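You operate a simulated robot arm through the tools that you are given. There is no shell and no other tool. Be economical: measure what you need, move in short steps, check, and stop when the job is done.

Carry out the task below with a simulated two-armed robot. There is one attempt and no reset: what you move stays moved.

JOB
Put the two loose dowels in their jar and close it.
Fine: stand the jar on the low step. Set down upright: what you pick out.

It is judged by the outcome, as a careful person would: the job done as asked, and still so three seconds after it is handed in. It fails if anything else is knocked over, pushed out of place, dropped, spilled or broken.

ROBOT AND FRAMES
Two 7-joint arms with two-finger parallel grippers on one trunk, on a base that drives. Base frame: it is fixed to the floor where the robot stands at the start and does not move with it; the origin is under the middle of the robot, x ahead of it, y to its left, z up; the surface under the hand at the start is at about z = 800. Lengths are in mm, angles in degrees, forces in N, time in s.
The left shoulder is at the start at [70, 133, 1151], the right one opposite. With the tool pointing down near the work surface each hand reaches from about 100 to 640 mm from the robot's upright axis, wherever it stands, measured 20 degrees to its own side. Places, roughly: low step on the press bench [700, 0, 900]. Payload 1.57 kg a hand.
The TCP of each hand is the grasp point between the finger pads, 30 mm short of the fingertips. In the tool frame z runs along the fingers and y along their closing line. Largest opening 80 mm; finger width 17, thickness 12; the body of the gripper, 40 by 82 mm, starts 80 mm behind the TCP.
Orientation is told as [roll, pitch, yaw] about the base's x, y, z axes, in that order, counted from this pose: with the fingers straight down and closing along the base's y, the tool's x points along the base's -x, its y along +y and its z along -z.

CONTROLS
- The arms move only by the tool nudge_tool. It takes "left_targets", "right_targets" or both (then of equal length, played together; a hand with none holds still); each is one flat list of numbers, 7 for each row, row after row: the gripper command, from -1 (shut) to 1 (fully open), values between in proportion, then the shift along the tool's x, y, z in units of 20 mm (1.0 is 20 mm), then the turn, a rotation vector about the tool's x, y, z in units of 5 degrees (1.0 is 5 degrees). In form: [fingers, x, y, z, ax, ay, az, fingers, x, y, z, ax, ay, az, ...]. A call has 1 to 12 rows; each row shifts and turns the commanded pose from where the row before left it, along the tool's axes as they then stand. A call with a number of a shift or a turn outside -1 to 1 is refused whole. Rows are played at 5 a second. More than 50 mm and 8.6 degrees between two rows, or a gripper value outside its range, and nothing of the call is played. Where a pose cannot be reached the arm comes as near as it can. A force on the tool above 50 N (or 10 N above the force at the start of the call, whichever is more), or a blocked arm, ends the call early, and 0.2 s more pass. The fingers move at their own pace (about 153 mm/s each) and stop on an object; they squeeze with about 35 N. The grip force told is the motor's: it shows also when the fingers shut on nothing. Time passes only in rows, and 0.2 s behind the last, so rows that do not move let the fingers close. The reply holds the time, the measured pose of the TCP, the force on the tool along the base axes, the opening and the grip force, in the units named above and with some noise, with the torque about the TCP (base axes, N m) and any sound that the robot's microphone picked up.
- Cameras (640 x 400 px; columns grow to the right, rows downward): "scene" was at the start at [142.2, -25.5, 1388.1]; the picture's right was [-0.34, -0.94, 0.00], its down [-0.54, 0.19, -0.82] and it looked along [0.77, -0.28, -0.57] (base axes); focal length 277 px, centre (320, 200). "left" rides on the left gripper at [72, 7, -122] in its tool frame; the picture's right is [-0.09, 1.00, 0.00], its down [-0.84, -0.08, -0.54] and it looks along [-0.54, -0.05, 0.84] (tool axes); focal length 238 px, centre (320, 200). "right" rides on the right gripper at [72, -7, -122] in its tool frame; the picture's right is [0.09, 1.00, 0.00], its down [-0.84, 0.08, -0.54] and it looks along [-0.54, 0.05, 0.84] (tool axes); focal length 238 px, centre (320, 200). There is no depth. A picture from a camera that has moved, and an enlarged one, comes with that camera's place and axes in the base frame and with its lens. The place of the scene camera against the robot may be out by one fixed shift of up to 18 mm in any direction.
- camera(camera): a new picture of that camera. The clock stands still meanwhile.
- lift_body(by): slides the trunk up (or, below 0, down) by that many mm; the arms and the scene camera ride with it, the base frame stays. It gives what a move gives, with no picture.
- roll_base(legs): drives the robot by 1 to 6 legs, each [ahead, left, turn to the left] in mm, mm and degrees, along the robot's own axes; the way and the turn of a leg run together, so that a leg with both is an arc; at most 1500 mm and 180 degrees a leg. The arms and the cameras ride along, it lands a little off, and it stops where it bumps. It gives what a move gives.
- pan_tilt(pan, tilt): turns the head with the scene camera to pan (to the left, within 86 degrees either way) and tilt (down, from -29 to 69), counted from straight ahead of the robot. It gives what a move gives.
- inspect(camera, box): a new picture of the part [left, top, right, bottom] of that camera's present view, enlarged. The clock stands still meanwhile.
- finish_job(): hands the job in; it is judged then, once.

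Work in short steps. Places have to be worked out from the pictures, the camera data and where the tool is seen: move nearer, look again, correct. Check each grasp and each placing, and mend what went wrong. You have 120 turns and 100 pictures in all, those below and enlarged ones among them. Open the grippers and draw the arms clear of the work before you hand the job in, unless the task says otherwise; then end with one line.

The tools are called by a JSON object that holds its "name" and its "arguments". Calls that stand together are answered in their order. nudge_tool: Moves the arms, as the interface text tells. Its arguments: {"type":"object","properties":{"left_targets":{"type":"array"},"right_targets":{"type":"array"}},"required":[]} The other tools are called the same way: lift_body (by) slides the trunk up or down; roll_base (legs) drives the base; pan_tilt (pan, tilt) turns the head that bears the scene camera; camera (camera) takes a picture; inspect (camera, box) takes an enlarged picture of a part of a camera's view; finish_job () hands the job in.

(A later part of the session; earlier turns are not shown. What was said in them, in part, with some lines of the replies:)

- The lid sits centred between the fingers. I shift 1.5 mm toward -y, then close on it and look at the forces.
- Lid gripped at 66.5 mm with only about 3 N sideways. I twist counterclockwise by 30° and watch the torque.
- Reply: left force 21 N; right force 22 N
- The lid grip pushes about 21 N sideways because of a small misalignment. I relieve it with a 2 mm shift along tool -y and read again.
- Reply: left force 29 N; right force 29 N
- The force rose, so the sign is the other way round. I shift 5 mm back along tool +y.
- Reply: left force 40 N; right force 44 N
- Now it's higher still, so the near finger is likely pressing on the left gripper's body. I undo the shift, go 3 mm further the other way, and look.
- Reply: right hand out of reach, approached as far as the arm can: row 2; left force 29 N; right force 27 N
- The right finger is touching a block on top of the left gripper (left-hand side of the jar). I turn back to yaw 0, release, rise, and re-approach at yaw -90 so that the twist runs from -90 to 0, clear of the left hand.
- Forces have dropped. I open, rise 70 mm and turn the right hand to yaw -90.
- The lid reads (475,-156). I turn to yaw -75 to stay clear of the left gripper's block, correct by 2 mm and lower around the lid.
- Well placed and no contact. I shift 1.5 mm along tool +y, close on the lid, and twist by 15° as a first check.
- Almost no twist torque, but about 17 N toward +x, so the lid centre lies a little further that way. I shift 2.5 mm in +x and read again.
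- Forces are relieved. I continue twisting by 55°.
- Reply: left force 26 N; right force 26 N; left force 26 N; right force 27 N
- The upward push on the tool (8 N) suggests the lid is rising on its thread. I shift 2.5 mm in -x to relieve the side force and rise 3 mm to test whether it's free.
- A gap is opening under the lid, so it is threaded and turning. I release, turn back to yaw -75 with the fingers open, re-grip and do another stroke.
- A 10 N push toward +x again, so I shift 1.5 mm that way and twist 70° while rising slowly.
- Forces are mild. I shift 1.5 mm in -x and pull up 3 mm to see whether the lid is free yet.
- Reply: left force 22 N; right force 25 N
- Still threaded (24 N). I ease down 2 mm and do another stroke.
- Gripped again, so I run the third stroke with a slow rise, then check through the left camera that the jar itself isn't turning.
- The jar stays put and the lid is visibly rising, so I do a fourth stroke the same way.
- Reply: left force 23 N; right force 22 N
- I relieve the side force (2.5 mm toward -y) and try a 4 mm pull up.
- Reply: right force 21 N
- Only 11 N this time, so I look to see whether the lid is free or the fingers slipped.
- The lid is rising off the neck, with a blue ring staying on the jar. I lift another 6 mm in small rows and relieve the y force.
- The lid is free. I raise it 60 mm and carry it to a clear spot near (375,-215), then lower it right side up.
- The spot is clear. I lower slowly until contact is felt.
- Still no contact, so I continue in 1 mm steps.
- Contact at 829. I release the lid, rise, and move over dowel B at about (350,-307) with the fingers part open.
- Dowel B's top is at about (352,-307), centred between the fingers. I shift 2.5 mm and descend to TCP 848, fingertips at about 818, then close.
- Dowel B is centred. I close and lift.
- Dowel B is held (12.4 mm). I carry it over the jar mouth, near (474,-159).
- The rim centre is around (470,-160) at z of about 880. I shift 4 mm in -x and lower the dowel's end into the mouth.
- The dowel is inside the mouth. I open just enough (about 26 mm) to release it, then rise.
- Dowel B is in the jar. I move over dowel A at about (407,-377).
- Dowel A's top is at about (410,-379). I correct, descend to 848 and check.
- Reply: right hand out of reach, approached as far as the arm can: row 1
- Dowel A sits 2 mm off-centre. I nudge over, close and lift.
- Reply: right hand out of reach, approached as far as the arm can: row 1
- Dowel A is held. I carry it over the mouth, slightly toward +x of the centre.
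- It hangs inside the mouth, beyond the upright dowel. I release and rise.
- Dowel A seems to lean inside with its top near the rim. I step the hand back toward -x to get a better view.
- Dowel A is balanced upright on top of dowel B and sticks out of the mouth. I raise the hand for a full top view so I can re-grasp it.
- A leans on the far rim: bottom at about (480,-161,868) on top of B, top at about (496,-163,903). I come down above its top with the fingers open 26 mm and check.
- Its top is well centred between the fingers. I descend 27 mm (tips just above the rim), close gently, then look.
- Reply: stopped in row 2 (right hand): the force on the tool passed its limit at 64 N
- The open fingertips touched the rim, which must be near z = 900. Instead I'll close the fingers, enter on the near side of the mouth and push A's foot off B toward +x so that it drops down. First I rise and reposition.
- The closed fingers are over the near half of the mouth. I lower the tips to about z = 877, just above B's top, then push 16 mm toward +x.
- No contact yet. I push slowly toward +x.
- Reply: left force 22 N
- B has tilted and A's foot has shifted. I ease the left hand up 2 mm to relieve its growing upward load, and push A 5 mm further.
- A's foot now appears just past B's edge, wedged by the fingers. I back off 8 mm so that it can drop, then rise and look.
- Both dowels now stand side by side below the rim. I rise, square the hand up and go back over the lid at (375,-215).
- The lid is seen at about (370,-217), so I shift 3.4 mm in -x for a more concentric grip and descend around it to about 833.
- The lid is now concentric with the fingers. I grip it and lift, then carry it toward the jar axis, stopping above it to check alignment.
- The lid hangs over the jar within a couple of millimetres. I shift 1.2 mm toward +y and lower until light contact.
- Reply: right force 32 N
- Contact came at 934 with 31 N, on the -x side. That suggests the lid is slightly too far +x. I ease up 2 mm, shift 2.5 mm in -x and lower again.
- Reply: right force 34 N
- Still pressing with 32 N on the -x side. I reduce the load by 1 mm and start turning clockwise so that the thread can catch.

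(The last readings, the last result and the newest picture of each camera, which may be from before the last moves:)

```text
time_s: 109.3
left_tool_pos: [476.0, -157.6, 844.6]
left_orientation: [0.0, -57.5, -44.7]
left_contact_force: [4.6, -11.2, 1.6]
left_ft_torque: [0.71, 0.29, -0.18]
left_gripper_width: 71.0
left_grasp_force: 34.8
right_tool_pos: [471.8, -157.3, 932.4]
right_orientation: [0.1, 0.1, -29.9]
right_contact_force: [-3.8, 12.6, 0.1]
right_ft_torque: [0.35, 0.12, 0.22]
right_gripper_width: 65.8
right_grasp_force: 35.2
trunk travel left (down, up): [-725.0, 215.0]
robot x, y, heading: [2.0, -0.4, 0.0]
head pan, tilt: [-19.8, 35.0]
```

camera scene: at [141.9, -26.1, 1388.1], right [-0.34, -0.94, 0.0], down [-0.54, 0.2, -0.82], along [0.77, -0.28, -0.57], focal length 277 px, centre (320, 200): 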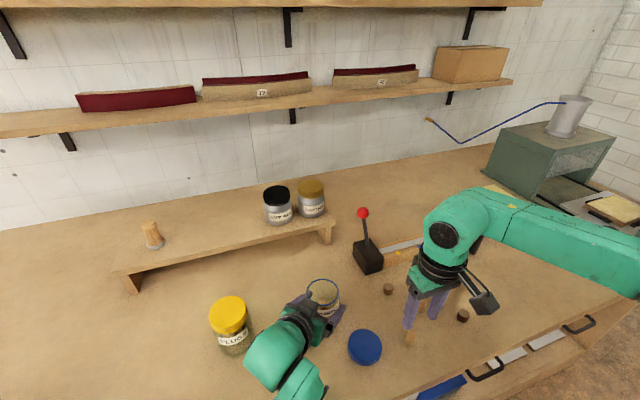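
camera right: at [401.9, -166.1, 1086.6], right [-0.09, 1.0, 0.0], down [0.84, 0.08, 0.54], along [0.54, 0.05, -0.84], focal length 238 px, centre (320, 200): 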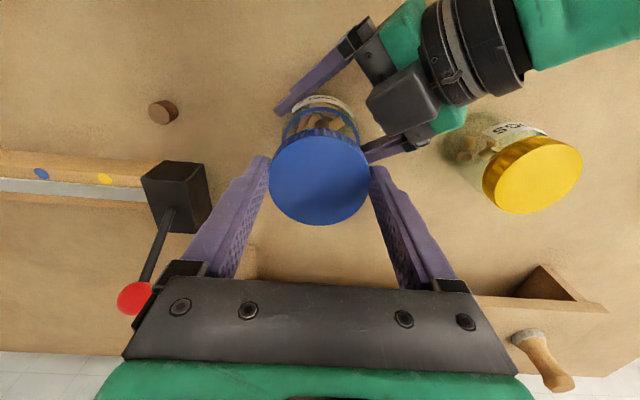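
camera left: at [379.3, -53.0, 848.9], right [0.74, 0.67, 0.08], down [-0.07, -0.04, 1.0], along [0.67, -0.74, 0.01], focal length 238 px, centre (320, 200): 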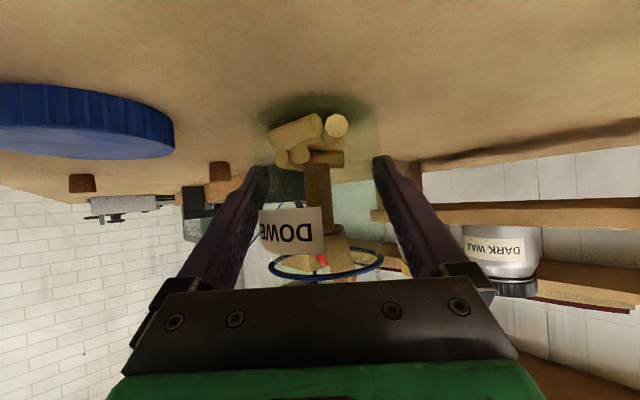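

Vertical load vanished and a twist torque appeared, so the thread is catching. I relieve the y force and continue clockwise to -75 with slight lowering.

{"name": "nudge_tool", "arguments": {"right_targets": [-1, 0.03, 0.052, 0.006, 0, 0, 1, -1, 0, 0, 0.006, 0, 0, 1, -1, 0, 0, 0.006, 0, 0, 1, -1, 0, 0, 0.006, 0, 0, 1, -1, 0, 0, 0.006, 0, 0, 1, -1, 0, 0, 0.006, 0, 0, 1, -1, 0, 0, 0.006, 0, 0, 1, -1, 0, 0, 0.006, 0, 0, 1, -1, 0, 0, 0.006, 0, 0, 1]}}

{"name": "inspect", "arguments": {"camera": "scene", "box": [270, 240, 370, 302]}}

```text
time_s: 111.3
left_tool_pos: [474.6, -157.3, 845.1]
left_orientation: [-0.1, -57.6, -44.7]
left_contact_force: [-8.0, -23.5, 1.8]
left_ft_torque: [0.96, -0.52, -0.34]
left_gripper_width: 70.9
left_grasp_force: 35.4
right_tool_pos: [472.9, -156.0, 931.8]
right_orientation: [0.2, 0.2, -74.9]
right_contact_force: [10.7, 22.1, 6.0]
right_ft_torque: [0.72, -0.46, 0.49]
right_gripper_width: 65.6
right_grasp_force: 34.9
trunk travel left (down, up): [-725.0, 215.0]
robot x, y, heading: [0.0, -0.7, 0.0]
head pan, tilt: [-19.8, 35.0]
```

```text
6.40 times, centred on (320, 271) of scene
camera zoom: at [141.8, -25.7, 1388.2], right [-0.34, -0.94, 0.0], down [-0.54, 0.19, -0.82], along [0.77, -0.28, -0.57], focal length 1772 px, centre (320, -254)
```

zoom: 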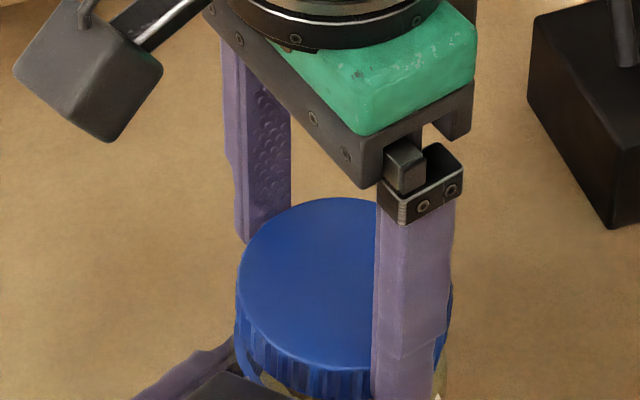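

The lid has come down on its thread. I release, return to yaw 0 with the fingers open, re-centre, and re-grip for the next stroke.

{"name": "nudge_tool", "arguments": {"right_targets": [1, 0.083, 0.074, 0, 0, 0, 0, 1, 0, 0, 0, 0, 0, 0, 1, 0, 0, 0, 0, 0, -1, 1, 0, 0, 0, 0, 0, -1, 1, 0, 0, 0, 0, 0, -1, 1, 0, 0, 0, 0, 0, -1, 1, 0, 0, 0, 0, 0, -1, 1, 0, 0, 0, 0, 0, -1, 1, 0, 0, 0, 0, 0, -1, 1, 0, 0, 0, 0, 0, -1, 1, 0, 0, 0, 0, 0, -1]}}

{"name": "nudge_tool", "arguments": {"right_targets": [1, 0, 0, 0, 0, 0, -1, 1, 0, 0, 0, 0, 0, -1, 1, 0, 0, 0, 0, 0, -1, 1, 0, 0, 0, 0, 0, -1, 1, 0, 0, 0, 0, 0, -1, 1, 0, 0, 0.05, 0, 0, -1]}}

{"name": "camera", "arguments": {"camera": "right"}}

{"name": "inspect", "arguments": {"camera": "scene", "box": [270, 240, 370, 302]}}

```text
time_s: 113.8
left_tool_pos: [476.2, -155.8, 843.4]
left_orientation: [-0.1, -57.6, -44.7]
left_contact_force: [1.0, 1.8, 4.1]
left_ft_torque: [-0.01, 0.04, -0.03]
left_gripper_width: 70.9
left_grasp_force: 35.2
right_tool_pos: [474.5, -154.4, 930.4]
right_orientation: [0.0, 0.0, -29.8]
right_contact_force: [-0.4, 0.9, -0.9]
right_ft_torque: [-0.02, -0.02, -0.02]
right_gripper_width: 79.9
right_grasp_force: 0.0
trunk travel left (down, up): [-725.0, 215.0]
robot x, y, heading: [-1.3, -0.7, 0.1]
head pan, tilt: [-19.8, 35.0]
```

```text
time_s: 115.2
left_tool_pos: [475.0, -156.5, 842.9]
left_orientation: [0.0, -57.5, -44.7]
left_contact_force: [-0.1, 2.4, 3.1]
left_ft_torque: [-0.03, 0.09, -0.01]
left_gripper_width: 70.8
left_grasp_force: 35.2
right_tool_pos: [472.6, -153.6, 929.7]
right_orientation: [0.0, 0.1, 0.2]
right_contact_force: [0.3, -0.3, -0.4]
right_ft_torque: [0.0, 0.05, -0.01]
right_gripper_width: 80.1
right_grasp_force: 0.1
trunk travel left (down, up): [-725.0, 215.0]
robot x, y, heading: [2.2, -0.5, 0.1]
head pan, tilt: [-19.8, 35.0]
```

```text
19 pictures are left
camera right: at [400.4, -161.7, 1051.2], right [-0.1, 1.0, 0.0], down [0.84, 0.08, 0.54], along [0.54, 0.05, -0.84], focal length 238 px, centre (320, 200)
```

right: 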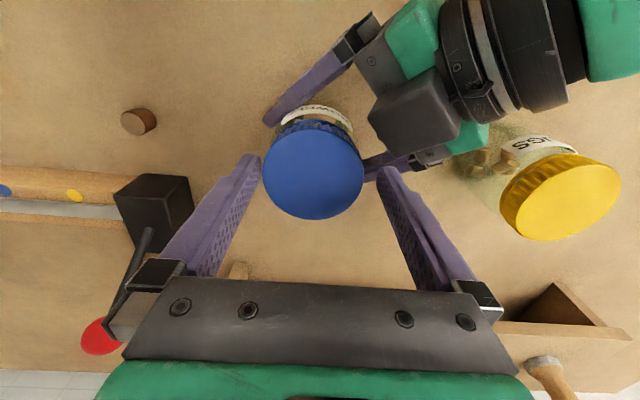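

```text
6.40 times, centred on (320, 271) of scene
camera zoom: at [141.8, -25.0, 1388.2], right [-0.34, -0.94, 0.0], down [-0.54, 0.19, -0.82], along [0.77, -0.28, -0.57], focal length 1772 px, centre (320, -254)
```

zoom: 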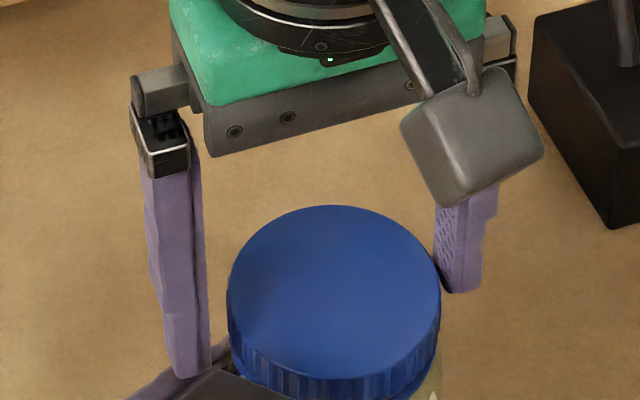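

The lid sits concentric on the neck, now 3 mm to the -y of the hand. I correct, lower 11 mm for a full grip and close.

{"name": "nudge_tool", "arguments": {"right_targets": [1, -0.06, -0.16, 0, 0, 0, 0, 1, 0, 0, 0.3, 0, 0, 0, 1, 0, 0, 0.25, 0, 0, 0, 0.6, 0, 0, 0, 0, 0, 0, -1, 0, 0, 0, 0, 0, 0, -1, 0, 0, 0, 0, 0, 0]}}

```text
time_s: 116.5
left_tool_pos: [475.5, -156.5, 843.2]
left_orientation: [-0.1, -57.6, -44.8]
left_contact_force: [-1.5, 6.6, 2.4]
left_ft_torque: [-0.44, 0.08, -0.04]
left_gripper_width: 71.2
left_grasp_force: 35.5
right_tool_pos: [474.5, -158.9, 920.2]
right_orientation: [0.1, 0.0, 0.0]
right_contact_force: [1.5, -6.9, 0.6]
right_ft_torque: [-0.15, 0.0, -0.01]
right_gripper_width: 65.5
right_grasp_force: 34.9
trunk travel left (down, up): [-725.0, 215.0]
robot x, y, heading: [0.4, 1.6, -0.2]
head pan, tilt: [-19.8, 35.0]
```

Good grip. I turn clockwise 75° with slight lowering.

{"name": "nudge_tool", "arguments": {"right_targets": [-1, 0, -0.03, 0.005, 0, 0, 1, -1, 0, 0, 0.005, 0, 0, 1, -1, 0, 0, 0.005, 0, 0, 1, -1, 0, 0, 0.005, 0, 0, 1, -1, 0, 0, 0.005, 0, 0, 1, -1, 0, 0, 0.005, 0, 0, 1, -1, 0, 0, 0.005, 0, 0, 1]}}

{"name": "nudge_tool", "arguments": {"right_targets": [-1, 0, 0, 0.005, 0, 0, 1, -1, 0, 0, 0.005, 0, 0, 1, -1, 0, 0, 0.005, 0, 0, 1, -1, 0, 0, 0.005, 0, 0, 1, -1, 0, 0, 0.005, 0, 0, 1, -1, 0, 0, 0.005, 0, 0, 1, -1, 0, 0, 0.005, 0, 0, 1, -1, 0, 0, 0.005, 0, 0, 1]}}

```text
time_s: 118.2
left_tool_pos: [475.1, -157.3, 844.6]
left_orientation: [-0.1, -57.6, -44.7]
left_contact_force: [-3.8, -2.2, -0.6]
left_ft_torque: [0.16, -0.36, -0.07]
left_gripper_width: 71.2
left_grasp_force: 35.4
right_tool_pos: [475.2, -158.0, 918.8]
right_orientation: [0.2, 0.0, -35.0]
right_contact_force: [4.6, 4.0, 3.0]
right_ft_torque: [0.09, 0.1, 0.03]
right_gripper_width: 65.8
right_grasp_force: 34.7
trunk travel left (down, up): [-725.0, 215.0]
robot x, y, heading: [3.2, 2.8, 0.1]
head pan, tilt: [-19.8, 35.0]
```

```text
time_s: 120.0
left_tool_pos: [474.0, -157.6, 845.4]
left_orientation: [-0.1, -57.6, -44.7]
left_contact_force: [-13.3, -18.4, -2.1]
left_ft_torque: [0.74, -0.85, -0.06]
left_gripper_width: 70.9
left_grasp_force: 35.0
right_tool_pos: [475.5, -157.3, 918.2]
right_orientation: [0.4, 0.2, -74.9]
right_contact_force: [16.1, 17.9, 7.7]
right_ft_torque: [0.46, -0.27, 0.07]
right_gripper_width: 65.7
right_grasp_force: 34.7
trunk travel left (down, up): [-725.0, 215.0]
robot x, y, heading: [0.6, -1.8, -0.1]
head pan, tilt: [-19.8, 35.0]
```

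Torque stays low and forces are moderate, so the lid is still turning. I do the next stroke: release, return, re-grip and turn.

{"name": "nudge_tool", "arguments": {"right_targets": [1, 0.02, 0.03, 0, 0, 0, 0, 1, 0, 0, 0, 0, 0, 0, 1, 0, 0, 0, 0, 0, -1, 1, 0, 0, 0, 0, 0, -1, 1, 0, 0, 0, 0, 0, -1, 1, 0, 0, 0, 0, 0, -1, 1, 0, 0, 0, 0, 0, -1, 1, 0, 0, 0, 0, 0, -1, 1, 0, 0, 0, 0, 0, -1, 1, 0, 0, 0, 0, 0, -1, 1, 0, 0, 0, 0, 0, -1, 1, 0, 0, 0, 0, 0, -1]}}

{"name": "nudge_tool", "arguments": {"right_targets": [1, 0, 0, 0, 0, 0, -1, 1, 0, 0, 0, 0, 0, -1, 1, 0, 0, 0, 0, 0, -1, 1, 0, 0, 0, 0, 0, -1, 1, 0, 0, 0.05, 0, 0, -1, 0.6, 0, 0, 0, 0, 0, 0, -1, 0, 0, 0, 0, 0, 0, -1, 0, 0, 0, 0, 0, 0]}}

{"name": "nudge_tool", "arguments": {"right_targets": [-1, 0, 0, 0.005, 0, 0, 1, -1, 0, 0, 0.005, 0, 0, 1, -1, 0, 0, 0.005, 0, 0, 1, -1, 0, 0, 0.005, 0, 0, 1, -1, 0, 0, 0.005, 0, 0, 1, -1, 0, 0, 0.005, 0, 0, 1, -1, 0, 0, 0.005, 0, 0, 1]}}

{"name": "nudge_tool", "arguments": {"right_targets": [-1, 0.02, 0.03, 0.005, 0, 0, 1, -1, 0.02, 0.03, 0.005, 0, 0, 1, -1, 0, 0, 0.005, 0, 0, 1, -1, 0, 0, 0.005, 0, 0, 1, -1, 0, 0, 0.005, 0, 0, 1, -1, 0, 0, 0.005, 0, 0, 1, -1, 0, 0, 0.005, 0, 0, 1, -1, 0, 0, 0.005, 0, 0, 1]}}

{"name": "inspect", "arguments": {"camera": "left", "box": [240, 160, 400, 260]}}

```text
time_s: 122.5
left_tool_pos: [475.5, -155.7, 844.1]
left_orientation: [0.0, -57.6, -44.7]
left_contact_force: [1.8, 1.5, 2.3]
left_ft_torque: [-0.03, 0.02, -0.04]
left_gripper_width: 70.8
left_grasp_force: 34.9
right_tool_pos: [474.0, -158.8, 917.3]
right_orientation: [0.0, 0.0, -24.9]
right_contact_force: [0.4, -0.1, -0.3]
right_ft_torque: [-0.02, 0.0, 0.02]
right_gripper_width: 80.1
right_grasp_force: 0.1
trunk travel left (down, up): [-725.0, 215.0]
robot x, y, heading: [4.3, 2.1, 0.1]
head pan, tilt: [-19.8, 35.0]
```

```text
time_s: 124.3
left_tool_pos: [477.1, -157.1, 843.9]
left_orientation: [0.0, -57.6, -44.8]
left_contact_force: [1.6, 2.1, 2.2]
left_ft_torque: [-0.16, 0.1, 0.0]
left_gripper_width: 70.9
left_grasp_force: 34.7
right_tool_pos: [474.3, -159.3, 917.6]
right_orientation: [0.0, 0.0, 0.1]
right_contact_force: [0.1, -1.5, -0.3]
right_ft_torque: [-0.03, 0.02, 0.04]
right_gripper_width: 65.8
right_grasp_force: 35.1
trunk travel left (down, up): [-725.0, 215.0]
robot x, y, heading: [2.2, -1.1, -0.1]
head pan, tilt: [-19.8, 35.0]
```

```text
time_s: 126.0
left_tool_pos: [475.0, -157.5, 843.8]
left_orientation: [-0.2, -57.6, -44.7]
left_contact_force: [-0.4, -5.9, 0.5]
left_ft_torque: [0.25, -0.06, -0.02]
left_gripper_width: 70.9
left_grasp_force: 34.5
right_tool_pos: [475.8, -158.0, 916.5]
right_orientation: [0.1, 0.0, -34.9]
right_contact_force: [1.4, 6.4, 2.2]
right_ft_torque: [0.19, -0.03, 0.04]
right_gripper_width: 65.5
right_grasp_force: 34.9
trunk travel left (down, up): [-725.0, 215.0]
robot x, y, heading: [-1.5, 1.2, -0.1]
head pan, tilt: [-19.8, 35.0]
```

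```text
time_s: 127.8
left_tool_pos: [474.9, -157.5, 845.1]
left_orientation: [0.1, -57.6, -44.7]
left_contact_force: [-14.2, 0.5, 2.1]
left_ft_torque: [-0.1, -0.81, -0.06]
left_gripper_width: 70.9
left_grasp_force: 35.0
right_tool_pos: [475.4, -156.7, 915.6]
right_orientation: [0.1, 0.0, -75.0]
right_contact_force: [17.6, -0.2, 2.4]
right_ft_torque: [0.04, -0.42, 0.06]
right_gripper_width: 65.8
right_grasp_force: 35.3
trunk travel left (down, up): [-725.0, 215.0]
robot x, y, heading: [2.4, 2.1, -0.1]
head pan, tilt: [-19.8, 35.0]
```

```text
4.00 times, centred on (320, 210) of left
camera zoom: at [380.0, -51.6, 848.9], right [0.74, 0.67, 0.08], down [-0.06, -0.05, 1.0], along [0.67, -0.74, 0.0], focal length 953 px, centre (320, 160)
```

zoom: 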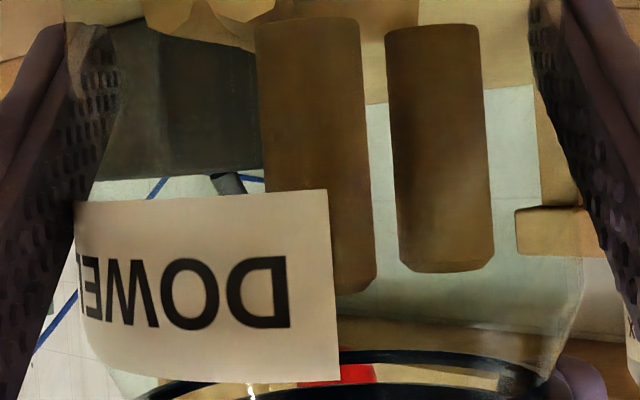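

The lid turns freely and lowers. I do another stroke and watch for the torque to rise at the stop.

{"name": "nudge_tool", "arguments": {"right_targets": [1, 0.0, 0.02, 0, 0, 0, 0, 1, 0, 0, 0, 0, 0, 0, 1, 0, 0, 0, 0, 0, -1, 1, 0, 0, 0, 0, 0, -1, 1, 0, 0, 0, 0, 0, -1, 1, 0, 0, 0, 0, 0, -1, 1, 0, 0, 0, 0, 0, -1, 1, 0, 0, 0, 0, 0, -1, 1, 0, 0, 0, 0, 0, -1, 1, 0, 0, 0, 0, 0, -1, 1, 0, 0, 0, 0, 0, -1, 1, 0, 0, 0, 0, 0, -1]}}

{"name": "nudge_tool", "arguments": {"right_targets": [1, 0, 0, 0, 0, 0, -1, 1, 0, 0, 0, 0, 0, -1, 1, 0, 0, 0, 0, 0, -1, 1, 0, 0, 0, 0, 0, -1, 1, 0, -0.06, 0.05, 0, 0, -1, 0.6, 0, 0, 0, 0, 0, 0, -1, 0, 0, 0, 0, 0, 0, -1, 0, 0, 0, 0, 0, 0]}}

{"name": "nudge_tool", "arguments": {"right_targets": [-1, 0, 0, 0.005, 0, 0, 1, -1, 0, 0, 0.005, 0, 0, 1, -1, 0, 0, 0.005, 0, 0, 1, -1, 0, 0, 0.005, 0, 0, 1, -1, 0, 0, 0.005, 0, 0, 1, -1, 0, 0, 0.005, 0, 0, 1, -1, 0, 0, 0.005, 0, 0, 1]}}

{"name": "nudge_tool", "arguments": {"right_targets": [-1, 0.02, 0.03, 0.005, 0, 0, 1, -1, 0.02, 0.03, 0.005, 0, 0, 1, -1, 0, 0, 0.005, 0, 0, 1, -1, 0, 0, 0.005, 0, 0, 1, -1, 0, 0, 0.005, 0, 0, 1, -1, 0, 0, 0.005, 0, 0, 1, -1, 0, 0, 0.005, 0, 0, 1, -1, 0, 0, 0.005, 0, 0, 1]}}

{"name": "inspect", "arguments": {"camera": "scene", "box": [270, 245, 370, 307]}}

```text
time_s: 130.3
left_tool_pos: [476.2, -156.2, 844.2]
left_orientation: [-0.1, -57.6, -44.8]
left_contact_force: [0.5, 0.6, 1.2]
left_ft_torque: [-0.04, 0.06, -0.01]
left_gripper_width: 70.6
left_grasp_force: 34.5
right_tool_pos: [475.6, -157.5, 914.5]
right_orientation: [0.0, 0.0, -24.8]
right_contact_force: [0.6, -0.4, 0.3]
right_ft_torque: [0.0, 0.0, 0.02]
right_gripper_width: 80.2
right_grasp_force: 0.1
trunk travel left (down, up): [-725.0, 215.0]
robot x, y, heading: [-0.3, 0.9, -0.0]
head pan, tilt: [-19.8, 35.0]
```

```text
time_s: 132.2
left_tool_pos: [476.1, -156.7, 844.5]
left_orientation: [-0.1, -57.5, -44.7]
left_contact_force: [0.0, 7.3, 1.8]
left_ft_torque: [-0.51, 0.05, -0.02]
left_gripper_width: 71.1
left_grasp_force: 35.2
right_tool_pos: [476.2, -159.3, 914.4]
right_orientation: [0.0, 0.1, 0.0]
right_contact_force: [1.3, -8.6, 1.2]
right_ft_torque: [-0.14, -0.01, 0.03]
right_gripper_width: 65.6
right_grasp_force: 35.2
trunk travel left (down, up): [-725.0, 215.0]
robot x, y, heading: [-2.4, 2.0, -0.2]
head pan, tilt: [-19.8, 35.0]
```

```text
time_s: 133.8
left_tool_pos: [474.7, -157.2, 843.5]
left_orientation: [0.1, -57.6, -44.7]
left_contact_force: [3.3, 4.4, -0.6]
left_ft_torque: [-0.32, 0.19, -0.11]
left_gripper_width: 70.9
left_grasp_force: 35.1
right_tool_pos: [475.6, -157.1, 913.5]
right_orientation: [-0.1, 0.0, -35.0]
right_contact_force: [-1.2, -2.6, 1.7]
right_ft_torque: [0.12, 0.04, 0.06]
right_gripper_width: 66.0
right_grasp_force: 35.0
trunk travel left (down, up): [-725.0, 215.0]
robot x, y, heading: [-1.5, 0.9, 0.2]
head pan, tilt: [-19.8, 35.0]
```

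```text
time_s: 135.6
left_tool_pos: [475.6, -157.3, 843.7]
left_orientation: [-0.1, -57.5, -44.6]
left_contact_force: [-13.3, 5.1, 1.8]
left_ft_torque: [-0.17, -0.63, -0.06]
left_gripper_width: 71.0
left_grasp_force: 35.0
right_tool_pos: [476.2, -155.6, 913.0]
right_orientation: [0.2, -0.1, -75.0]
right_contact_force: [14.9, -4.1, -0.3]
right_ft_torque: [0.02, -0.37, 0.04]
right_gripper_width: 65.7
right_grasp_force: 35.1
trunk travel left (down, up): [-725.0, 215.0]
robot x, y, heading: [0.8, -1.0, -0.0]
head pan, tilt: [-19.8, 35.0]
```

```text
6.40 times, centred on (320, 276) of scene
camera zoom: at [142.2, -25.3, 1388.1], right [-0.34, -0.94, 0.0], down [-0.54, 0.19, -0.82], along [0.77, -0.28, -0.57], focal length 1772 px, centre (320, -286)
```

zoom: 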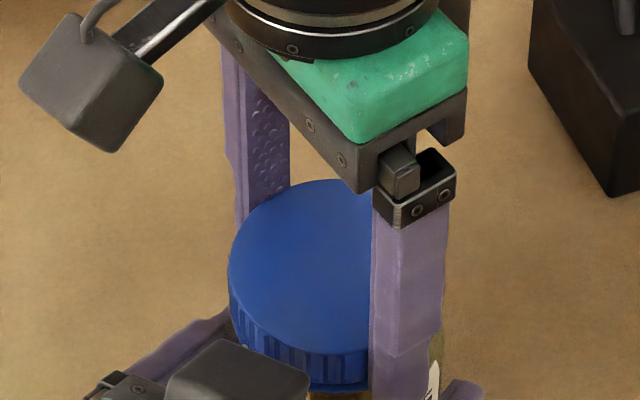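

Not seated yet. Another stroke.

{"name": "nudge_tool", "arguments": {"right_targets": [1, 0.0, 0.02, 0, 0, 0, 0, 1, 0, 0, 0, 0, 0, 0, 1, 0, 0, 0, 0, 0, -1, 1, 0, 0, 0, 0, 0, -1, 1, 0, 0, 0, 0, 0, -1, 1, 0, 0, 0, 0, 0, -1, 1, 0, 0, 0, 0, 0, -1, 1, 0, 0, 0, 0, 0, -1, 1, 0, 0, 0, 0, 0, -1, 1, 0, 0, 0, 0, 0, -1, 1, 0, 0, 0, 0, 0, -1, 1, 0, 0, 0, 0, 0, -1]}}

{"name": "nudge_tool", "arguments": {"right_targets": [1, 0, 0, 0, 0, 0, -1, 1, 0, 0, 0, 0, 0, -1, 1, 0, 0, 0, 0, 0, -1, 1, 0, 0, 0, 0, 0, -1, 1, 0, -0.09, 0.05, 0, 0, -1, 0.6, 0, 0, 0, 0, 0, 0, -1, 0, 0, 0, 0, 0, 0, -1, 0, 0, 0, 0, 0, 0]}}

{"name": "nudge_tool", "arguments": {"right_targets": [-1, 0, 0, 0.005, 0, 0, 1, -1, 0, 0, 0.005, 0, 0, 1, -1, 0, 0, 0.005, 0, 0, 1, -1, 0, 0, 0.005, 0, 0, 1, -1, 0, 0, 0.005, 0, 0, 1, -1, 0, 0, 0.005, 0, 0, 1, -1, 0, 0, 0.005, 0, 0, 1]}}

{"name": "nudge_tool", "arguments": {"right_targets": [-1, 0.02, 0.03, 0.005, 0, 0, 1, -1, 0.02, 0.03, 0.005, 0, 0, 1, -1, 0, 0, 0.005, 0, 0, 1, -1, 0, 0, 0.005, 0, 0, 1, -1, 0, 0, 0.005, 0, 0, 1, -1, 0, 0, 0.005, 0, 0, 1, -1, 0, 0, 0.005, 0, 0, 1, -1, 0, 0, 0.005, 0, 0, 1]}}

```text
time_s: 138.2
left_tool_pos: [476.0, -156.6, 843.7]
left_orientation: [0.0, -57.7, -44.7]
left_contact_force: [1.4, -0.4, -0.2]
left_ft_torque: [0.0, 0.01, 0.01]
left_gripper_width: 70.8
left_grasp_force: 35.0
right_tool_pos: [477.3, -155.9, 913.0]
right_orientation: [0.0, 0.1, -24.7]
right_contact_force: [0.1, -0.7, 0.1]
right_ft_torque: [0.02, 0.02, 0.01]
right_gripper_width: 80.0
right_grasp_force: 0.0
trunk travel left (down, up): [-725.0, 215.0]
robot x, y, heading: [0.3, 1.2, -0.1]
head pan, tilt: [-19.8, 35.0]
```

```text
time_s: 139.9
left_tool_pos: [476.8, -156.6, 843.1]
left_orientation: [0.0, -57.4, -44.7]
left_contact_force: [-0.3, 5.4, 1.1]
left_ft_torque: [-0.4, 0.09, -0.19]
left_gripper_width: 70.8
left_grasp_force: 35.2
right_tool_pos: [477.0, -159.4, 911.5]
right_orientation: [-0.1, 0.0, 0.2]
right_contact_force: [0.4, -6.6, 0.9]
right_ft_torque: [-0.12, -0.03, 0.23]
right_gripper_width: 66.4
right_grasp_force: 35.0
trunk travel left (down, up): [-725.0, 215.0]
robot x, y, heading: [-0.2, 2.5, 0.2]
head pan, tilt: [-19.8, 35.0]
```

```text
time_s: 141.6
left_tool_pos: [475.0, -156.9, 844.6]
left_orientation: [0.0, -57.5, -44.6]
left_contact_force: [2.6, 0.4, -4.2]
left_ft_torque: [-0.05, -0.05, -0.47]
left_gripper_width: 70.9
left_grasp_force: 35.0
right_tool_pos: [473.6, -158.2, 912.4]
right_orientation: [0.2, 0.0, -35.0]
right_contact_force: [2.0, -1.9, 12.6]
right_ft_torque: [-0.12, 0.04, 0.47]
right_gripper_width: 66.3
right_grasp_force: 34.8
trunk travel left (down, up): [-725.0, 215.0]
robot x, y, heading: [0.9, -0.5, -0.3]
head pan, tilt: [-19.8, 35.0]
```

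```text
time_s: 143.3
left_tool_pos: [474.8, -158.3, 845.1]
left_orientation: [-0.1, -57.6, -44.7]
left_contact_force: [-21.5, -3.3, 1.1]
left_ft_torque: [0.27, -0.71, -0.63]
left_gripper_width: 71.4
left_grasp_force: 35.3
right_tool_pos: [477.9, -157.2, 910.0]
right_orientation: [0.3, 0.0, -75.0]
right_contact_force: [20.5, 2.4, 1.7]
right_ft_torque: [-0.12, -0.52, 0.69]
right_gripper_width: 66.2
right_grasp_force: 35.0
trunk travel left (down, up): [-725.0, 215.0]
robot x, y, heading: [1.8, -0.9, 0.1]
head pan, tilt: [-19.8, 35.0]
```

Torque rose to about 0.6 N·m and the height is back to the original 911, so the lid is tight. I release the right hand, rise and check.

{"name": "nudge_tool", "arguments": {"right_targets": [1, 0, 0, 0, 0, 0, 0, 1, 0, 0, 0, 0, 0, 0, 1, 0, 0, -0.9, 0, 0, 0, 1, 0, 0, -0.9, 0, 0, 0, 1, 0, 0, -0.9, 0, 0, 0, 1, 0, 0, -0.9, 0, 0, 0, 1, 0, 0, -0.9, 0, 0, 0, 1, 0, 0, -0.9, 0, 0, 0, 1, 0, 0, -0.9, 0, 0, 0]}}

{"name": "inspect", "arguments": {"camera": "scene", "box": [260, 250, 380, 325]}}

```text
time_s: 145.3
left_tool_pos: [476.4, -155.6, 845.0]
left_orientation: [0.0, -57.5, -44.7]
left_contact_force: [1.8, 1.9, 6.9]
left_ft_torque: [0.12, 0.09, -0.04]
left_gripper_width: 71.2
left_grasp_force: 34.8
right_tool_pos: [475.3, -157.3, 1034.9]
right_orientation: [0.0, 0.0, -74.9]
right_contact_force: [-0.3, -0.8, -0.4]
right_ft_torque: [0.0, -0.01, 0.0]
right_gripper_width: 80.1
right_grasp_force: 0.1
trunk travel left (down, up): [-725.0, 215.0]
robot x, y, heading: [-3.4, 1.9, 0.3]
head pan, tilt: [-19.8, 35.0]
```

```text
5.33 times, centred on (320, 288) of scene
camera zoom: at [142.0, -25.1, 1388.1], right [-0.34, -0.94, 0.0], down [-0.54, 0.19, -0.82], along [0.77, -0.28, -0.57], focal length 1477 px, centre (320, -267)
```

zoom: 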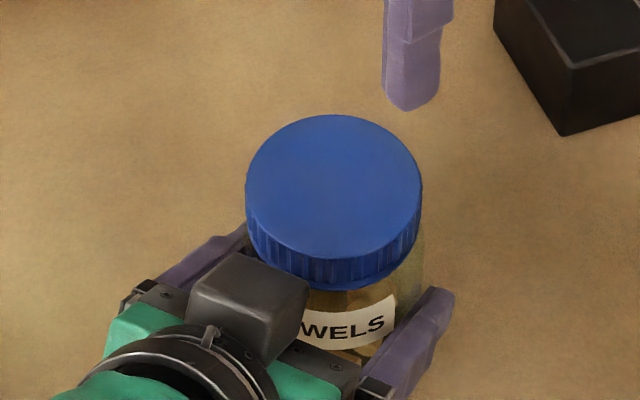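

The lid sits flush. I move the right hand away to the right and up, then lift the jar 165 mm with the left.

{"name": "nudge_tool", "arguments": {"right_targets": [1, -0.87, -0.62, -0.3, 0, 0, 0, 1, -0.87, -0.62, -0.3, 0, 0, 0, 1, -0.87, -0.62, -0.3, 0, 0, 0, 1, -0.87, -0.62, -0.3, 0, 0, 0, 1, -0.87, -0.62, -0.3, 0, 0, 0, 1, -0.87, -0.62, -0.3, 0, 0, 0, 1, -0.87, -0.62, -0.3, 0, 0, 0, 1, -0.87, -0.62, -0.3, 0, 0, 0]}}

{"name": "nudge_tool", "arguments": {"left_targets": [-1, -0.424, 0, -0.265, 0, 0, 0, -1, -0.848, 0, -0.53, 0, 0, 0, -1, -0.848, 0, -0.53, 0, 0, 0, -1, -0.848, 0, -0.53, 0, 0, 0, -1, -0.848, 0, -0.53, 0, 0, 0, -1, -0.848, 0, -0.53, 0, 0, 0, -1, -0.848, 0, -0.53, 0, 0, 0, -1, -0.848, 0, -0.53, 0, 0, 0, -1, -0.848, 0, -0.53, 0, 0, 0]}}

{"name": "camera", "arguments": {"camera": "scene"}}

```text
time_s: 147.2
left_tool_pos: [475.6, -157.0, 845.1]
left_orientation: [0.1, -57.6, -44.7]
left_contact_force: [1.7, 0.4, 7.2]
left_ft_torque: [0.09, 0.06, 0.06]
left_gripper_width: 71.2
left_grasp_force: 34.8
right_tool_pos: [414.0, -318.3, 1083.7]
right_orientation: [0.0, 0.1, -74.9]
right_contact_force: [0.6, -0.2, 0.0]
right_ft_torque: [0.03, 0.02, -0.01]
right_gripper_width: 80.2
right_grasp_force: 0.0
trunk travel left (down, up): [-725.0, 215.0]
robot x, y, heading: [-1.6, -1.6, 0.4]
head pan, tilt: [-19.8, 35.0]
```

```text
time_s: 149.2
left_tool_pos: [475.4, -156.6, 1015.0]
left_orientation: [0.0, -57.6, -44.5]
left_contact_force: [0.1, -0.1, -3.4]
left_ft_torque: [0.02, 0.04, 0.03]
left_gripper_width: 71.2
left_grasp_force: 35.1
right_tool_pos: [414.7, -317.1, 1083.4]
right_orientation: [0.0, 0.1, -74.9]
right_contact_force: [0.6, 0.1, 0.3]
right_ft_torque: [-0.01, -0.02, -0.01]
right_gripper_width: 80.1
right_grasp_force: 0.0
trunk travel left (down, up): [-725.0, 215.0]
robot x, y, heading: [0.6, -0.3, -0.3]
head pan, tilt: [-19.8, 35.0]
```

```text
14 pictures are left
camera scene: at [142.7, -26.1, 1388.0], right [-0.34, -0.94, 0.0], down [-0.54, 0.2, -0.82], along [0.77, -0.28, -0.57], focal length 277 px, centre (320, 200)
```

scene: 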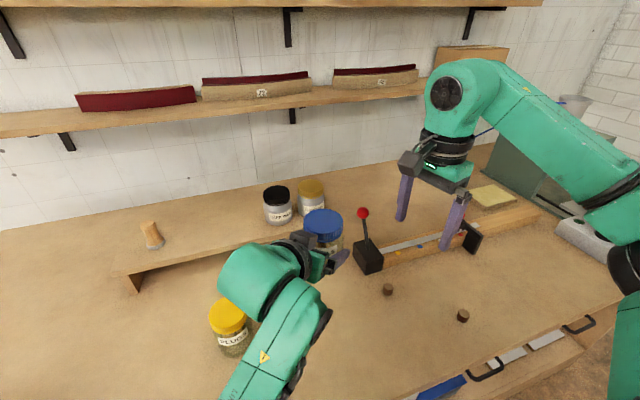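

The jar is held 170 mm up. To gain reach without driving, I turn the left hand 35° about the vertical so that it points more straight ahead.

{"name": "nudge_tool", "arguments": {"left_targets": [-1, 0, 0, 0, -0.848, 0, -0.53, -1, 0, 0, 0, -0.848, 0, -0.53, -1, 0, 0, 0, -0.848, 0, -0.53, -1, 0, 0, 0, -0.848, 0, -0.53, -1, 0, 0, 0, -0.848, 0, -0.53, -1, 0, 0, 0, -0.848, 0, -0.53, -1, 0, 0, 0, -0.848, 0, -0.53]}}

{"name": "nudge_tool", "arguments": {"left_targets": [-1, -0.478, 0.983, 0.763, 0, 0, 0, -1, -0.478, 0.983, 0.763, 0, 0, 0, -1, -0.478, 0.983, 0.763, 0, 0, 0, -1, -0.478, 0.983, 0.763, 0, 0, 0, -1, -0.478, 0.983, 0.763, 0, 0, 0, -1, -0.478, 0.983, 0.763, 0, 0, 0]}}

```text
time_s: 150.3
left_tool_pos: [514.9, -100.3, 999.6]
left_orientation: [18.0, -57.7, -31.7]
left_contact_force: [-0.1, -0.1, -1.8]
left_ft_torque: [0.01, 0.02, -0.04]
left_gripper_width: 70.8
left_grasp_force: 35.1
right_tool_pos: [415.7, -318.0, 1083.1]
right_orientation: [0.0, 0.1, -74.8]
right_contact_force: [0.1, -0.7, -0.3]
right_ft_torque: [-0.04, -0.03, -0.02]
right_gripper_width: 80.2
right_grasp_force: 0.1
trunk travel left (down, up): [-725.0, 215.0]
robot x, y, heading: [-4.3, -3.1, -0.1]
head pan, tilt: [-19.8, 35.0]
stopped in row 5 (left hand): the arm was blocked; the commanded pose is now the measured one
```

```text
time_s: 151.7
left_tool_pos: [650.8, -21.5, 1018.8]
left_orientation: [17.4, -57.8, -31.3]
left_contact_force: [0.9, -0.2, -2.9]
left_ft_torque: [0.02, 0.08, -0.01]
left_gripper_width: 71.0
left_grasp_force: 35.3
right_tool_pos: [415.8, -317.0, 1083.5]
right_orientation: [0.0, 0.0, -74.9]
right_contact_force: [0.5, -0.1, 0.0]
right_ft_torque: [0.0, 0.02, 0.02]
right_gripper_width: 80.1
right_grasp_force: 0.0
trunk travel left (down, up): [-725.0, 215.0]
robot x, y, heading: [4.8, -1.2, -0.1]
head pan, tilt: [-19.8, 35.0]
```

The turn got blocked midway but the hand now points nearly straight ahead, with the jar leaning about 9°. I correct the lean first, working from the reported orientation.

{"name": "nudge_tool", "arguments": {"left_targets": [-1, 0, 0, 0, 0.493, 0.135, -0.777, -1, 0, 0, 0, 0.493, 0.135, -0.777]}}

{"name": "camera", "arguments": {"camera": "scene"}}

```text
time_s: 152.3
left_tool_pos: [651.1, -21.3, 1020.7]
left_orientation: [0.0, -57.6, -16.5]
left_contact_force: [-0.6, 0.5, -2.7]
left_ft_torque: [-0.01, 0.0, 0.01]
left_gripper_width: 71.1
left_grasp_force: 34.9
right_tool_pos: [416.3, -318.4, 1083.6]
right_orientation: [-0.1, 0.1, -74.9]
right_contact_force: [0.3, 0.2, 0.7]
right_ft_torque: [0.0, 0.0, 0.01]
right_gripper_width: 80.2
right_grasp_force: 0.2
trunk travel left (down, up): [-725.0, 215.0]
robot x, y, heading: [-1.4, -1.4, -0.0]
head pan, tilt: [-19.8, 35.0]
```

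```text
13 pictures are left
camera scene: at [143.1, -25.7, 1388.0], right [-0.34, -0.94, 0.0], down [-0.54, 0.19, -0.82], along [0.77, -0.28, -0.57], focal length 277 px, centre (320, 200)
```

scene: 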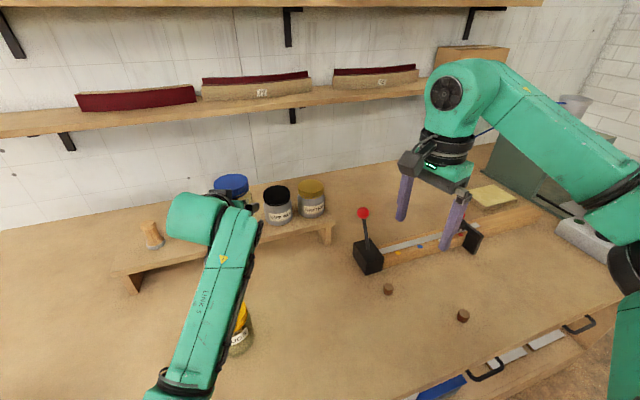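

Upright again at (651,-21,1020). I continue to above the free middle of the step, near (727,35).

{"name": "nudge_tool", "arguments": {"left_targets": [-1, -0.384, 0.93, 0.604, 0, 0, 0, -1, -0.384, 0.93, 0.604, 0, 0, 0, -1, -0.384, 0.93, 0.604, 0, 0, 0, -1, -0.384, 0.93, 0.604, 0, 0, 0]}}

{"name": "camera", "arguments": {"camera": "left"}}

```text
time_s: 153.3
left_tool_pos: [724.7, 35.5, 1018.9]
left_orientation: [-0.1, -57.7, -16.5]
left_contact_force: [-0.2, 0.1, -1.9]
left_ft_torque: [0.0, 0.01, -0.02]
left_gripper_width: 71.1
left_grasp_force: 35.0
right_tool_pos: [415.7, -317.1, 1083.1]
right_orientation: [0.0, 0.0, -74.9]
right_contact_force: [0.6, 0.7, -0.1]
right_ft_torque: [-0.03, -0.04, -0.02]
right_gripper_width: 80.1
right_grasp_force: 0.1
trunk travel left (down, up): [-725.0, 215.0]
robot x, y, heading: [2.3, -2.8, -0.1]
head pan, tilt: [-19.8, 35.0]
```

```text
12 pictures are left
camera left: at [592.6, 81.8, 1024.5], right [0.33, 0.94, 0.08], down [-0.03, -0.07, 1.0], along [0.94, -0.33, 0.01], focal length 238 px, centre (320, 200)
```

left: 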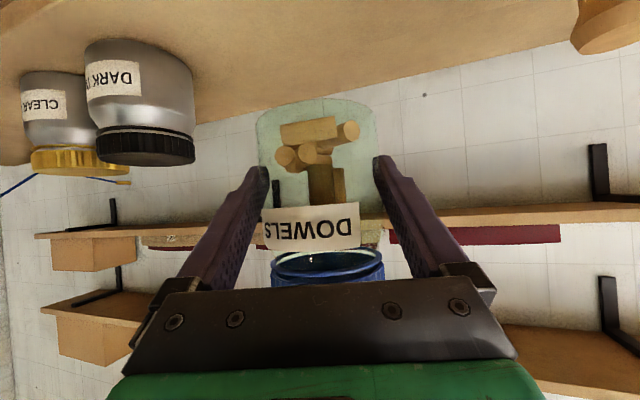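

The step's back edge looks to be near x = 890 and the front near 675, so I move 18 mm further in while lowering to about 955.

{"name": "nudge_tool", "arguments": {"left_targets": [-1, 0.56, 0.064, 0.61, 0, 0, 0, -1, 0.56, 0.064, 0.61, 0, 0, 0, -1, 0.56, 0.064, 0.61, 0, 0, 0, -1, 0.56, 0.064, 0.61, 0, 0, 0]}}

{"name": "camera", "arguments": {"camera": "left"}}

{"name": "inspect", "arguments": {"camera": "scene", "box": [120, 150, 360, 300]}}

```text
time_s: 154.3
left_tool_pos: [744.4, 32.7, 956.7]
left_orientation: [0.1, -57.6, -16.5]
left_contact_force: [0.9, -0.5, -2.8]
left_ft_torque: [-0.02, -0.01, 0.0]
left_gripper_width: 71.1
left_grasp_force: 35.1
right_tool_pos: [415.0, -317.8, 1083.7]
right_orientation: [-0.1, 0.1, -74.9]
right_contact_force: [0.8, 0.0, 0.2]
right_ft_torque: [-0.02, 0.0, 0.05]
right_gripper_width: 80.2
right_grasp_force: 0.1
trunk travel left (down, up): [-725.0, 215.0]
robot x, y, heading: [-2.8, 0.1, -0.2]
head pan, tilt: [-19.8, 35.0]
```

```text
11 pictures are left
camera left: at [611.2, 79.8, 961.9], right [0.33, 0.94, 0.08], down [-0.03, -0.07, 1.0], along [0.94, -0.33, 0.01], focal length 238 px, centre (320, 200)
```

left: 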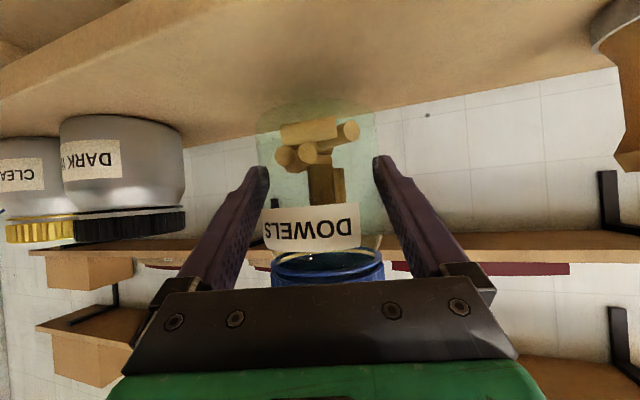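

```text
2.67 times, centred on (240, 225) of scene
camera zoom: at [143.7, -25.8, 1387.9], right [-0.34, -0.94, 0.0], down [-0.54, 0.2, -0.82], along [0.77, -0.28, -0.57], focal length 738 px, centre (533, 133)
```

zoom: 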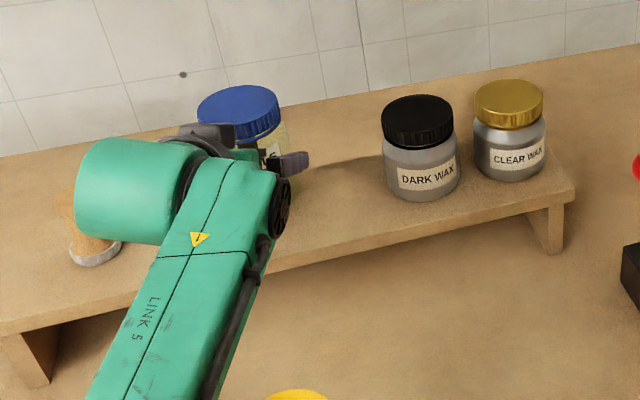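

The step's top may be lower, around 860–880, so I go 15 mm further in and keep descending in small steps until contact.

{"name": "nudge_tool", "arguments": {"left_targets": [-1, 0.44, 0.107, 0.705, 0, 0, 0, -1, 0.44, 0.107, 0.705, 0, 0, 0]}}

{"name": "nudge_tool", "arguments": {"left_targets": [-1, 0.084, 0, 0.054, 0, 0, 0, -1, 0.084, 0, 0.054, 0, 0, 0, -1, 0.084, 0, 0.054, 0, 0, 0]}}

```text
time_s: 154.9
left_tool_pos: [758.0, 31.3, 937.9]
left_orientation: [0.6, -58.5, -17.2]
left_contact_force: [1.6, -0.5, 17.3]
left_ft_torque: [0.01, 0.32, -0.03]
left_gripper_width: 71.0
left_grasp_force: 34.9
right_tool_pos: [411.3, -319.9, 1086.4]
right_orientation: [0.2, 0.0, -74.9]
right_contact_force: [0.1, 0.2, 0.5]
right_ft_torque: [0.0, 0.01, 0.0]
right_gripper_width: 80.0
right_grasp_force: 0.1
trunk travel left (down, up): [-725.0, 215.0]
robot x, y, heading: [-2.7, -1.4, -0.0]
head pan, tilt: [-19.8, 35.0]
```

```text
time_s: 155.7
left_tool_pos: [757.2, 30.0, 934.5]
left_orientation: [0.4, -59.1, -17.1]
left_contact_force: [9.4, 0.9, 34.9]
left_ft_torque: [-0.02, 0.01, 0.07]
left_gripper_width: 71.0
left_grasp_force: 34.7
right_tool_pos: [410.3, -318.6, 1086.8]
right_orientation: [0.3, 0.0, -74.9]
right_contact_force: [-0.4, 0.9, 0.2]
right_ft_torque: [-0.01, 0.01, -0.01]
right_gripper_width: 80.1
right_grasp_force: 0.1
trunk travel left (down, up): [-725.0, 215.0]
robot x, y, heading: [-2.0, 0.4, -0.1]
head pan, tilt: [-19.8, 35.0]
```

Contact: the step top is at about 893, and I'm pressing 35 N. I back off upward 8 mm in the command and read the force.

{"name": "nudge_tool", "arguments": {"left_targets": [-1, -0.169, 0, -0.107, 0, 0, 0, -1, -0.169, 0, -0.107, 0, 0, 0, -1, 0, 0, 0, 0, 0, 0]}}

{"name": "camera", "arguments": {"camera": "left"}}

```text
time_s: 156.5
left_tool_pos: [756.8, 31.3, 933.0]
left_orientation: [0.3, -58.2, -16.9]
left_contact_force: [6.1, -3.8, 19.6]
left_ft_torque: [0.02, -0.76, -0.09]
left_gripper_width: 70.9
left_grasp_force: 34.7
right_tool_pos: [411.5, -319.0, 1084.3]
right_orientation: [0.2, 0.1, -74.9]
right_contact_force: [0.2, 0.3, -0.5]
right_ft_torque: [0.01, -0.01, -0.01]
right_gripper_width: 80.1
right_grasp_force: 0.1
trunk travel left (down, up): [-725.0, 215.0]
robot x, y, heading: [2.3, 0.6, 0.1]
head pan, tilt: [-19.8, 35.0]
```

```text
9 pictures are left
camera left: at [623.7, 78.8, 937.5], right [0.33, 0.94, 0.08], down [-0.04, -0.07, 1.0], along [0.94, -0.33, 0.02], focal length 238 px, centre (320, 200)
```

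left: 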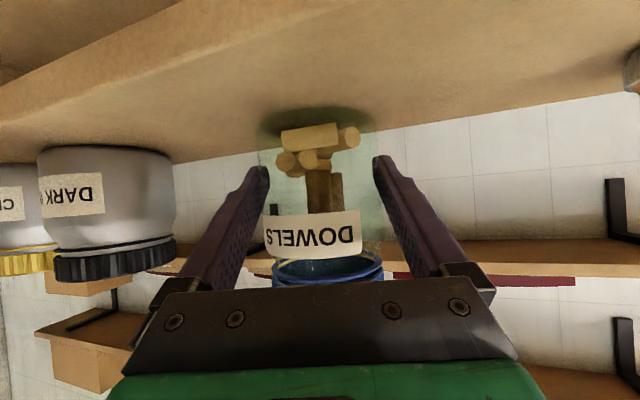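

The jar stands on the step with room around it. I ease up another 4 mm to take most of the load off.

{"name": "nudge_tool", "arguments": {"left_targets": [-1, -0.127, 0, -0.08, 0, 0, 0, -1, -0.04, 0, -0.027, 0, 0, 0, -1, 0, 0, 0, 0, 0, 0]}}

```text
time_s: 157.3
left_tool_pos: [756.7, 31.3, 935.4]
left_orientation: [0.2, -57.8, -16.7]
left_contact_force: [2.5, -6.0, 12.1]
left_ft_torque: [-0.36, -0.54, -0.13]
left_gripper_width: 70.7
left_grasp_force: 34.9
right_tool_pos: [412.9, -318.5, 1085.3]
right_orientation: [0.1, 0.0, -74.9]
right_contact_force: [0.0, 0.1, 0.2]
right_ft_torque: [0.01, 0.02, -0.04]
right_gripper_width: 79.8
right_grasp_force: 0.1
trunk travel left (down, up): [-725.0, 215.0]
robot x, y, heading: [-0.6, 0.5, 0.1]
head pan, tilt: [-19.8, 35.0]
```

Load is 12 N and falling. I ease up 2.5 mm more, then open the fingers gradually.

{"name": "nudge_tool", "arguments": {"left_targets": [-1, -0.1, 0, -0.065, 0, 0, 0, -1, 0, 0, 0, 0, 0, 0, 0.8, 0, 0, 0, 0, 0, 0, 0.85, 0, 0, 0, 0, 0, 0, 1, 0, 0, 0, 0, 0, 0, 1, 0, 0, 0, 0, 0, 0]}}

{"name": "camera", "arguments": {"camera": "left"}}

```text
time_s: 158.7
left_tool_pos: [758.7, 33.0, 935.6]
left_orientation: [0.0, -57.5, -16.6]
left_contact_force: [0.2, 1.0, 0.2]
left_ft_torque: [-0.02, 0.0, 0.02]
left_gripper_width: 80.1
left_grasp_force: 0.1
right_tool_pos: [414.7, -318.5, 1083.0]
right_orientation: [0.0, 0.0, -74.9]
right_contact_force: [0.0, -0.2, -0.2]
right_ft_torque: [0.02, -0.01, -0.01]
right_gripper_width: 80.0
right_grasp_force: 0.1
trunk travel left (down, up): [-725.0, 215.0]
robot x, y, heading: [2.9, -2.8, 0.2]
head pan, tilt: [-19.8, 35.0]
```

```text
8 pictures are left
camera left: at [625.7, 80.5, 940.0], right [0.33, 0.94, 0.08], down [-0.03, -0.07, 1.0], along [0.94, -0.33, 0.01], focal length 238 px, centre (320, 200)
```

left: 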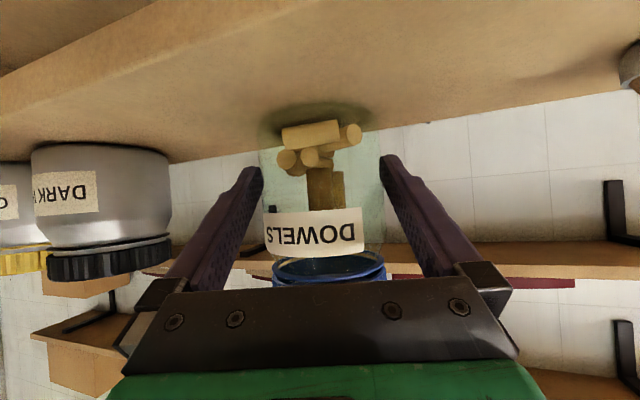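

The jar stands upright and free between the open fingers. I withdraw the left hand straight back along its fingers.

{"name": "nudge_tool", "arguments": {"left_targets": [1, 0, 0.04, -0.6, 0, 0, 0, 1, 0, 0, -0.8, 0, 0, 0, 1, 0, 0, -0.9, 0, 0, 0, 1, 0, 0, -0.9, 0, 0, 0, 1, 0, 0, -0.9, 0, 0, 0, 1, 0, 0, -0.9, 0, 0, 0, 1, 0, 0, -0.9, 0, 0, 0, 1, 0, 0, -0.9, 0, 0, 0]}}

{"name": "camera", "arguments": {"camera": "left"}}

```text
time_s: 160.5
left_tool_pos: [650.0, 66.8, 1008.5]
left_orientation: [0.1, -57.8, -16.5]
left_contact_force: [0.0, -0.3, -0.3]
left_ft_torque: [0.0, 0.02, 0.03]
left_gripper_width: 79.9
left_grasp_force: 0.0
right_tool_pos: [414.4, -319.1, 1084.6]
right_orientation: [0.0, 0.0, -74.8]
right_contact_force: [0.1, 0.2, 0.9]
right_ft_torque: [0.02, -0.03, -0.01]
right_gripper_width: 80.0
right_grasp_force: 0.0
trunk travel left (down, up): [-725.0, 215.0]
robot x, y, heading: [1.8, -3.1, 0.1]
head pan, tilt: [-19.8, 35.0]
```

```text
7 pictures are left
camera left: at [515.7, 114.3, 1013.4], right [0.33, 0.94, 0.08], down [-0.03, -0.07, 1.0], along [0.94, -0.33, 0.01], focal length 238 px, centre (320, 200)
```

left: 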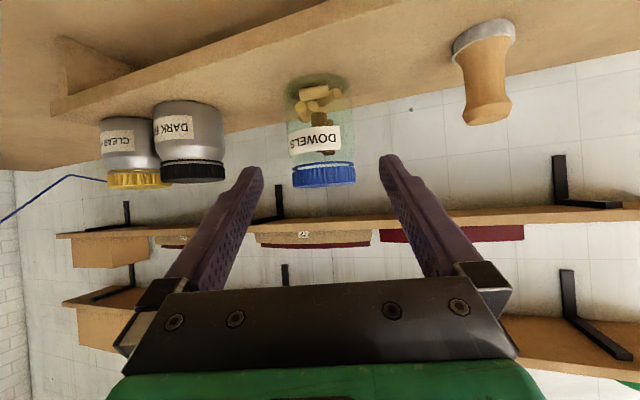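

The jar is standing well on the step. I draw the left arm further back and take a final look at the scene.

{"name": "nudge_tool", "arguments": {"left_targets": [1, 0, 0, -0.95, 0, 0, 0, 1, 0, 0, -0.95, 0, 0, 0, 1, 0, 0, -0.95, 0, 0, 0, 1, 0, 0, -0.95, 0, 0, 0, 1, 0, 0, -0.95, 0, 0, 0, 1, 0, 0, -0.95, 0, 0, 0, 1, 0, 0, -0.95, 0, 0, 0]}}

{"name": "camera", "arguments": {"camera": "scene"}}

{"name": "inspect", "arguments": {"camera": "scene", "box": [190, 150, 350, 250]}}

```text
time_s: 162.1
left_tool_pos: [541.4, 98.6, 1079.8]
left_orientation: [0.1, -57.7, -16.6]
left_contact_force: [0.2, -0.1, -0.3]
left_ft_torque: [0.01, 0.01, 0.01]
left_gripper_width: 80.1
left_grasp_force: 0.0
right_tool_pos: [413.8, -317.8, 1084.0]
right_orientation: [0.0, 0.0, -74.8]
right_contact_force: [-0.3, 1.0, -0.3]
right_ft_torque: [-0.02, 0.0, 0.05]
right_gripper_width: 79.9
right_grasp_force: 0.1
trunk travel left (down, up): [-725.0, 215.0]
robot x, y, heading: [-2.2, -0.3, -0.0]
head pan, tilt: [-19.8, 35.0]
```

```text
6 pictures are left
camera scene: at [141.7, -25.6, 1388.2], right [-0.34, -0.94, 0.0], down [-0.54, 0.19, -0.82], along [0.77, -0.28, -0.57], focal length 277 px, centre (320, 200)
```

scene: 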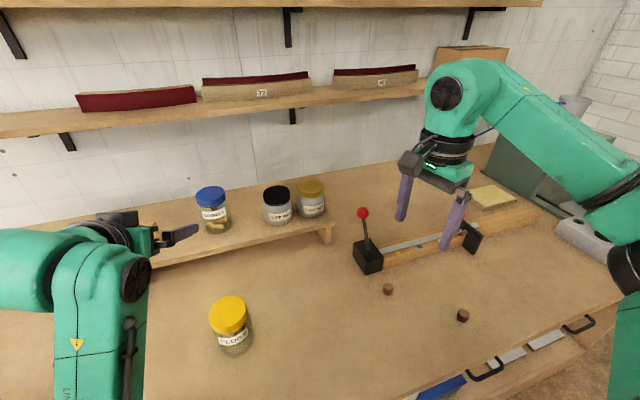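

```text
4.00 times, centred on (270, 200) of scene
camera zoom: at [141.7, -25.6, 1388.2], right [-0.34, -0.94, 0.0], down [-0.54, 0.19, -0.82], along [0.77, -0.28, -0.57], focal length 1108 px, centre (520, 200)
```

zoom: 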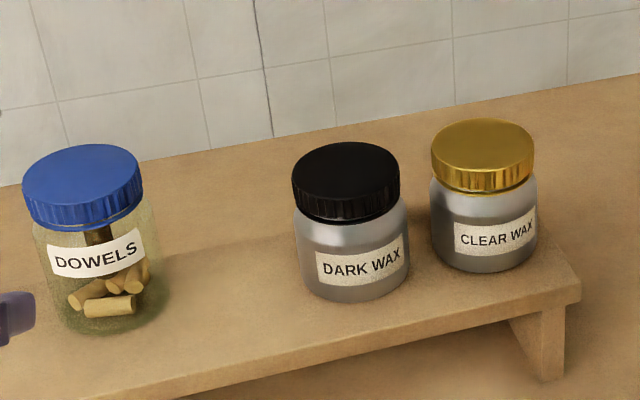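

The jar is closed with both dowels inside and stands upright on the step. The yellow jar, the wax jars, the brush and the plugs are all in place, and both hands are open and clear, so I hand the job in.

{"name": "finish_job", "arguments": {}}

```text
The job is handed in.
```

The two loose dowels are in the DOWELS jar, its lid is screwed tight, and it stands upright on the low step; nothing else looked moved or knocked over in the last pictures.
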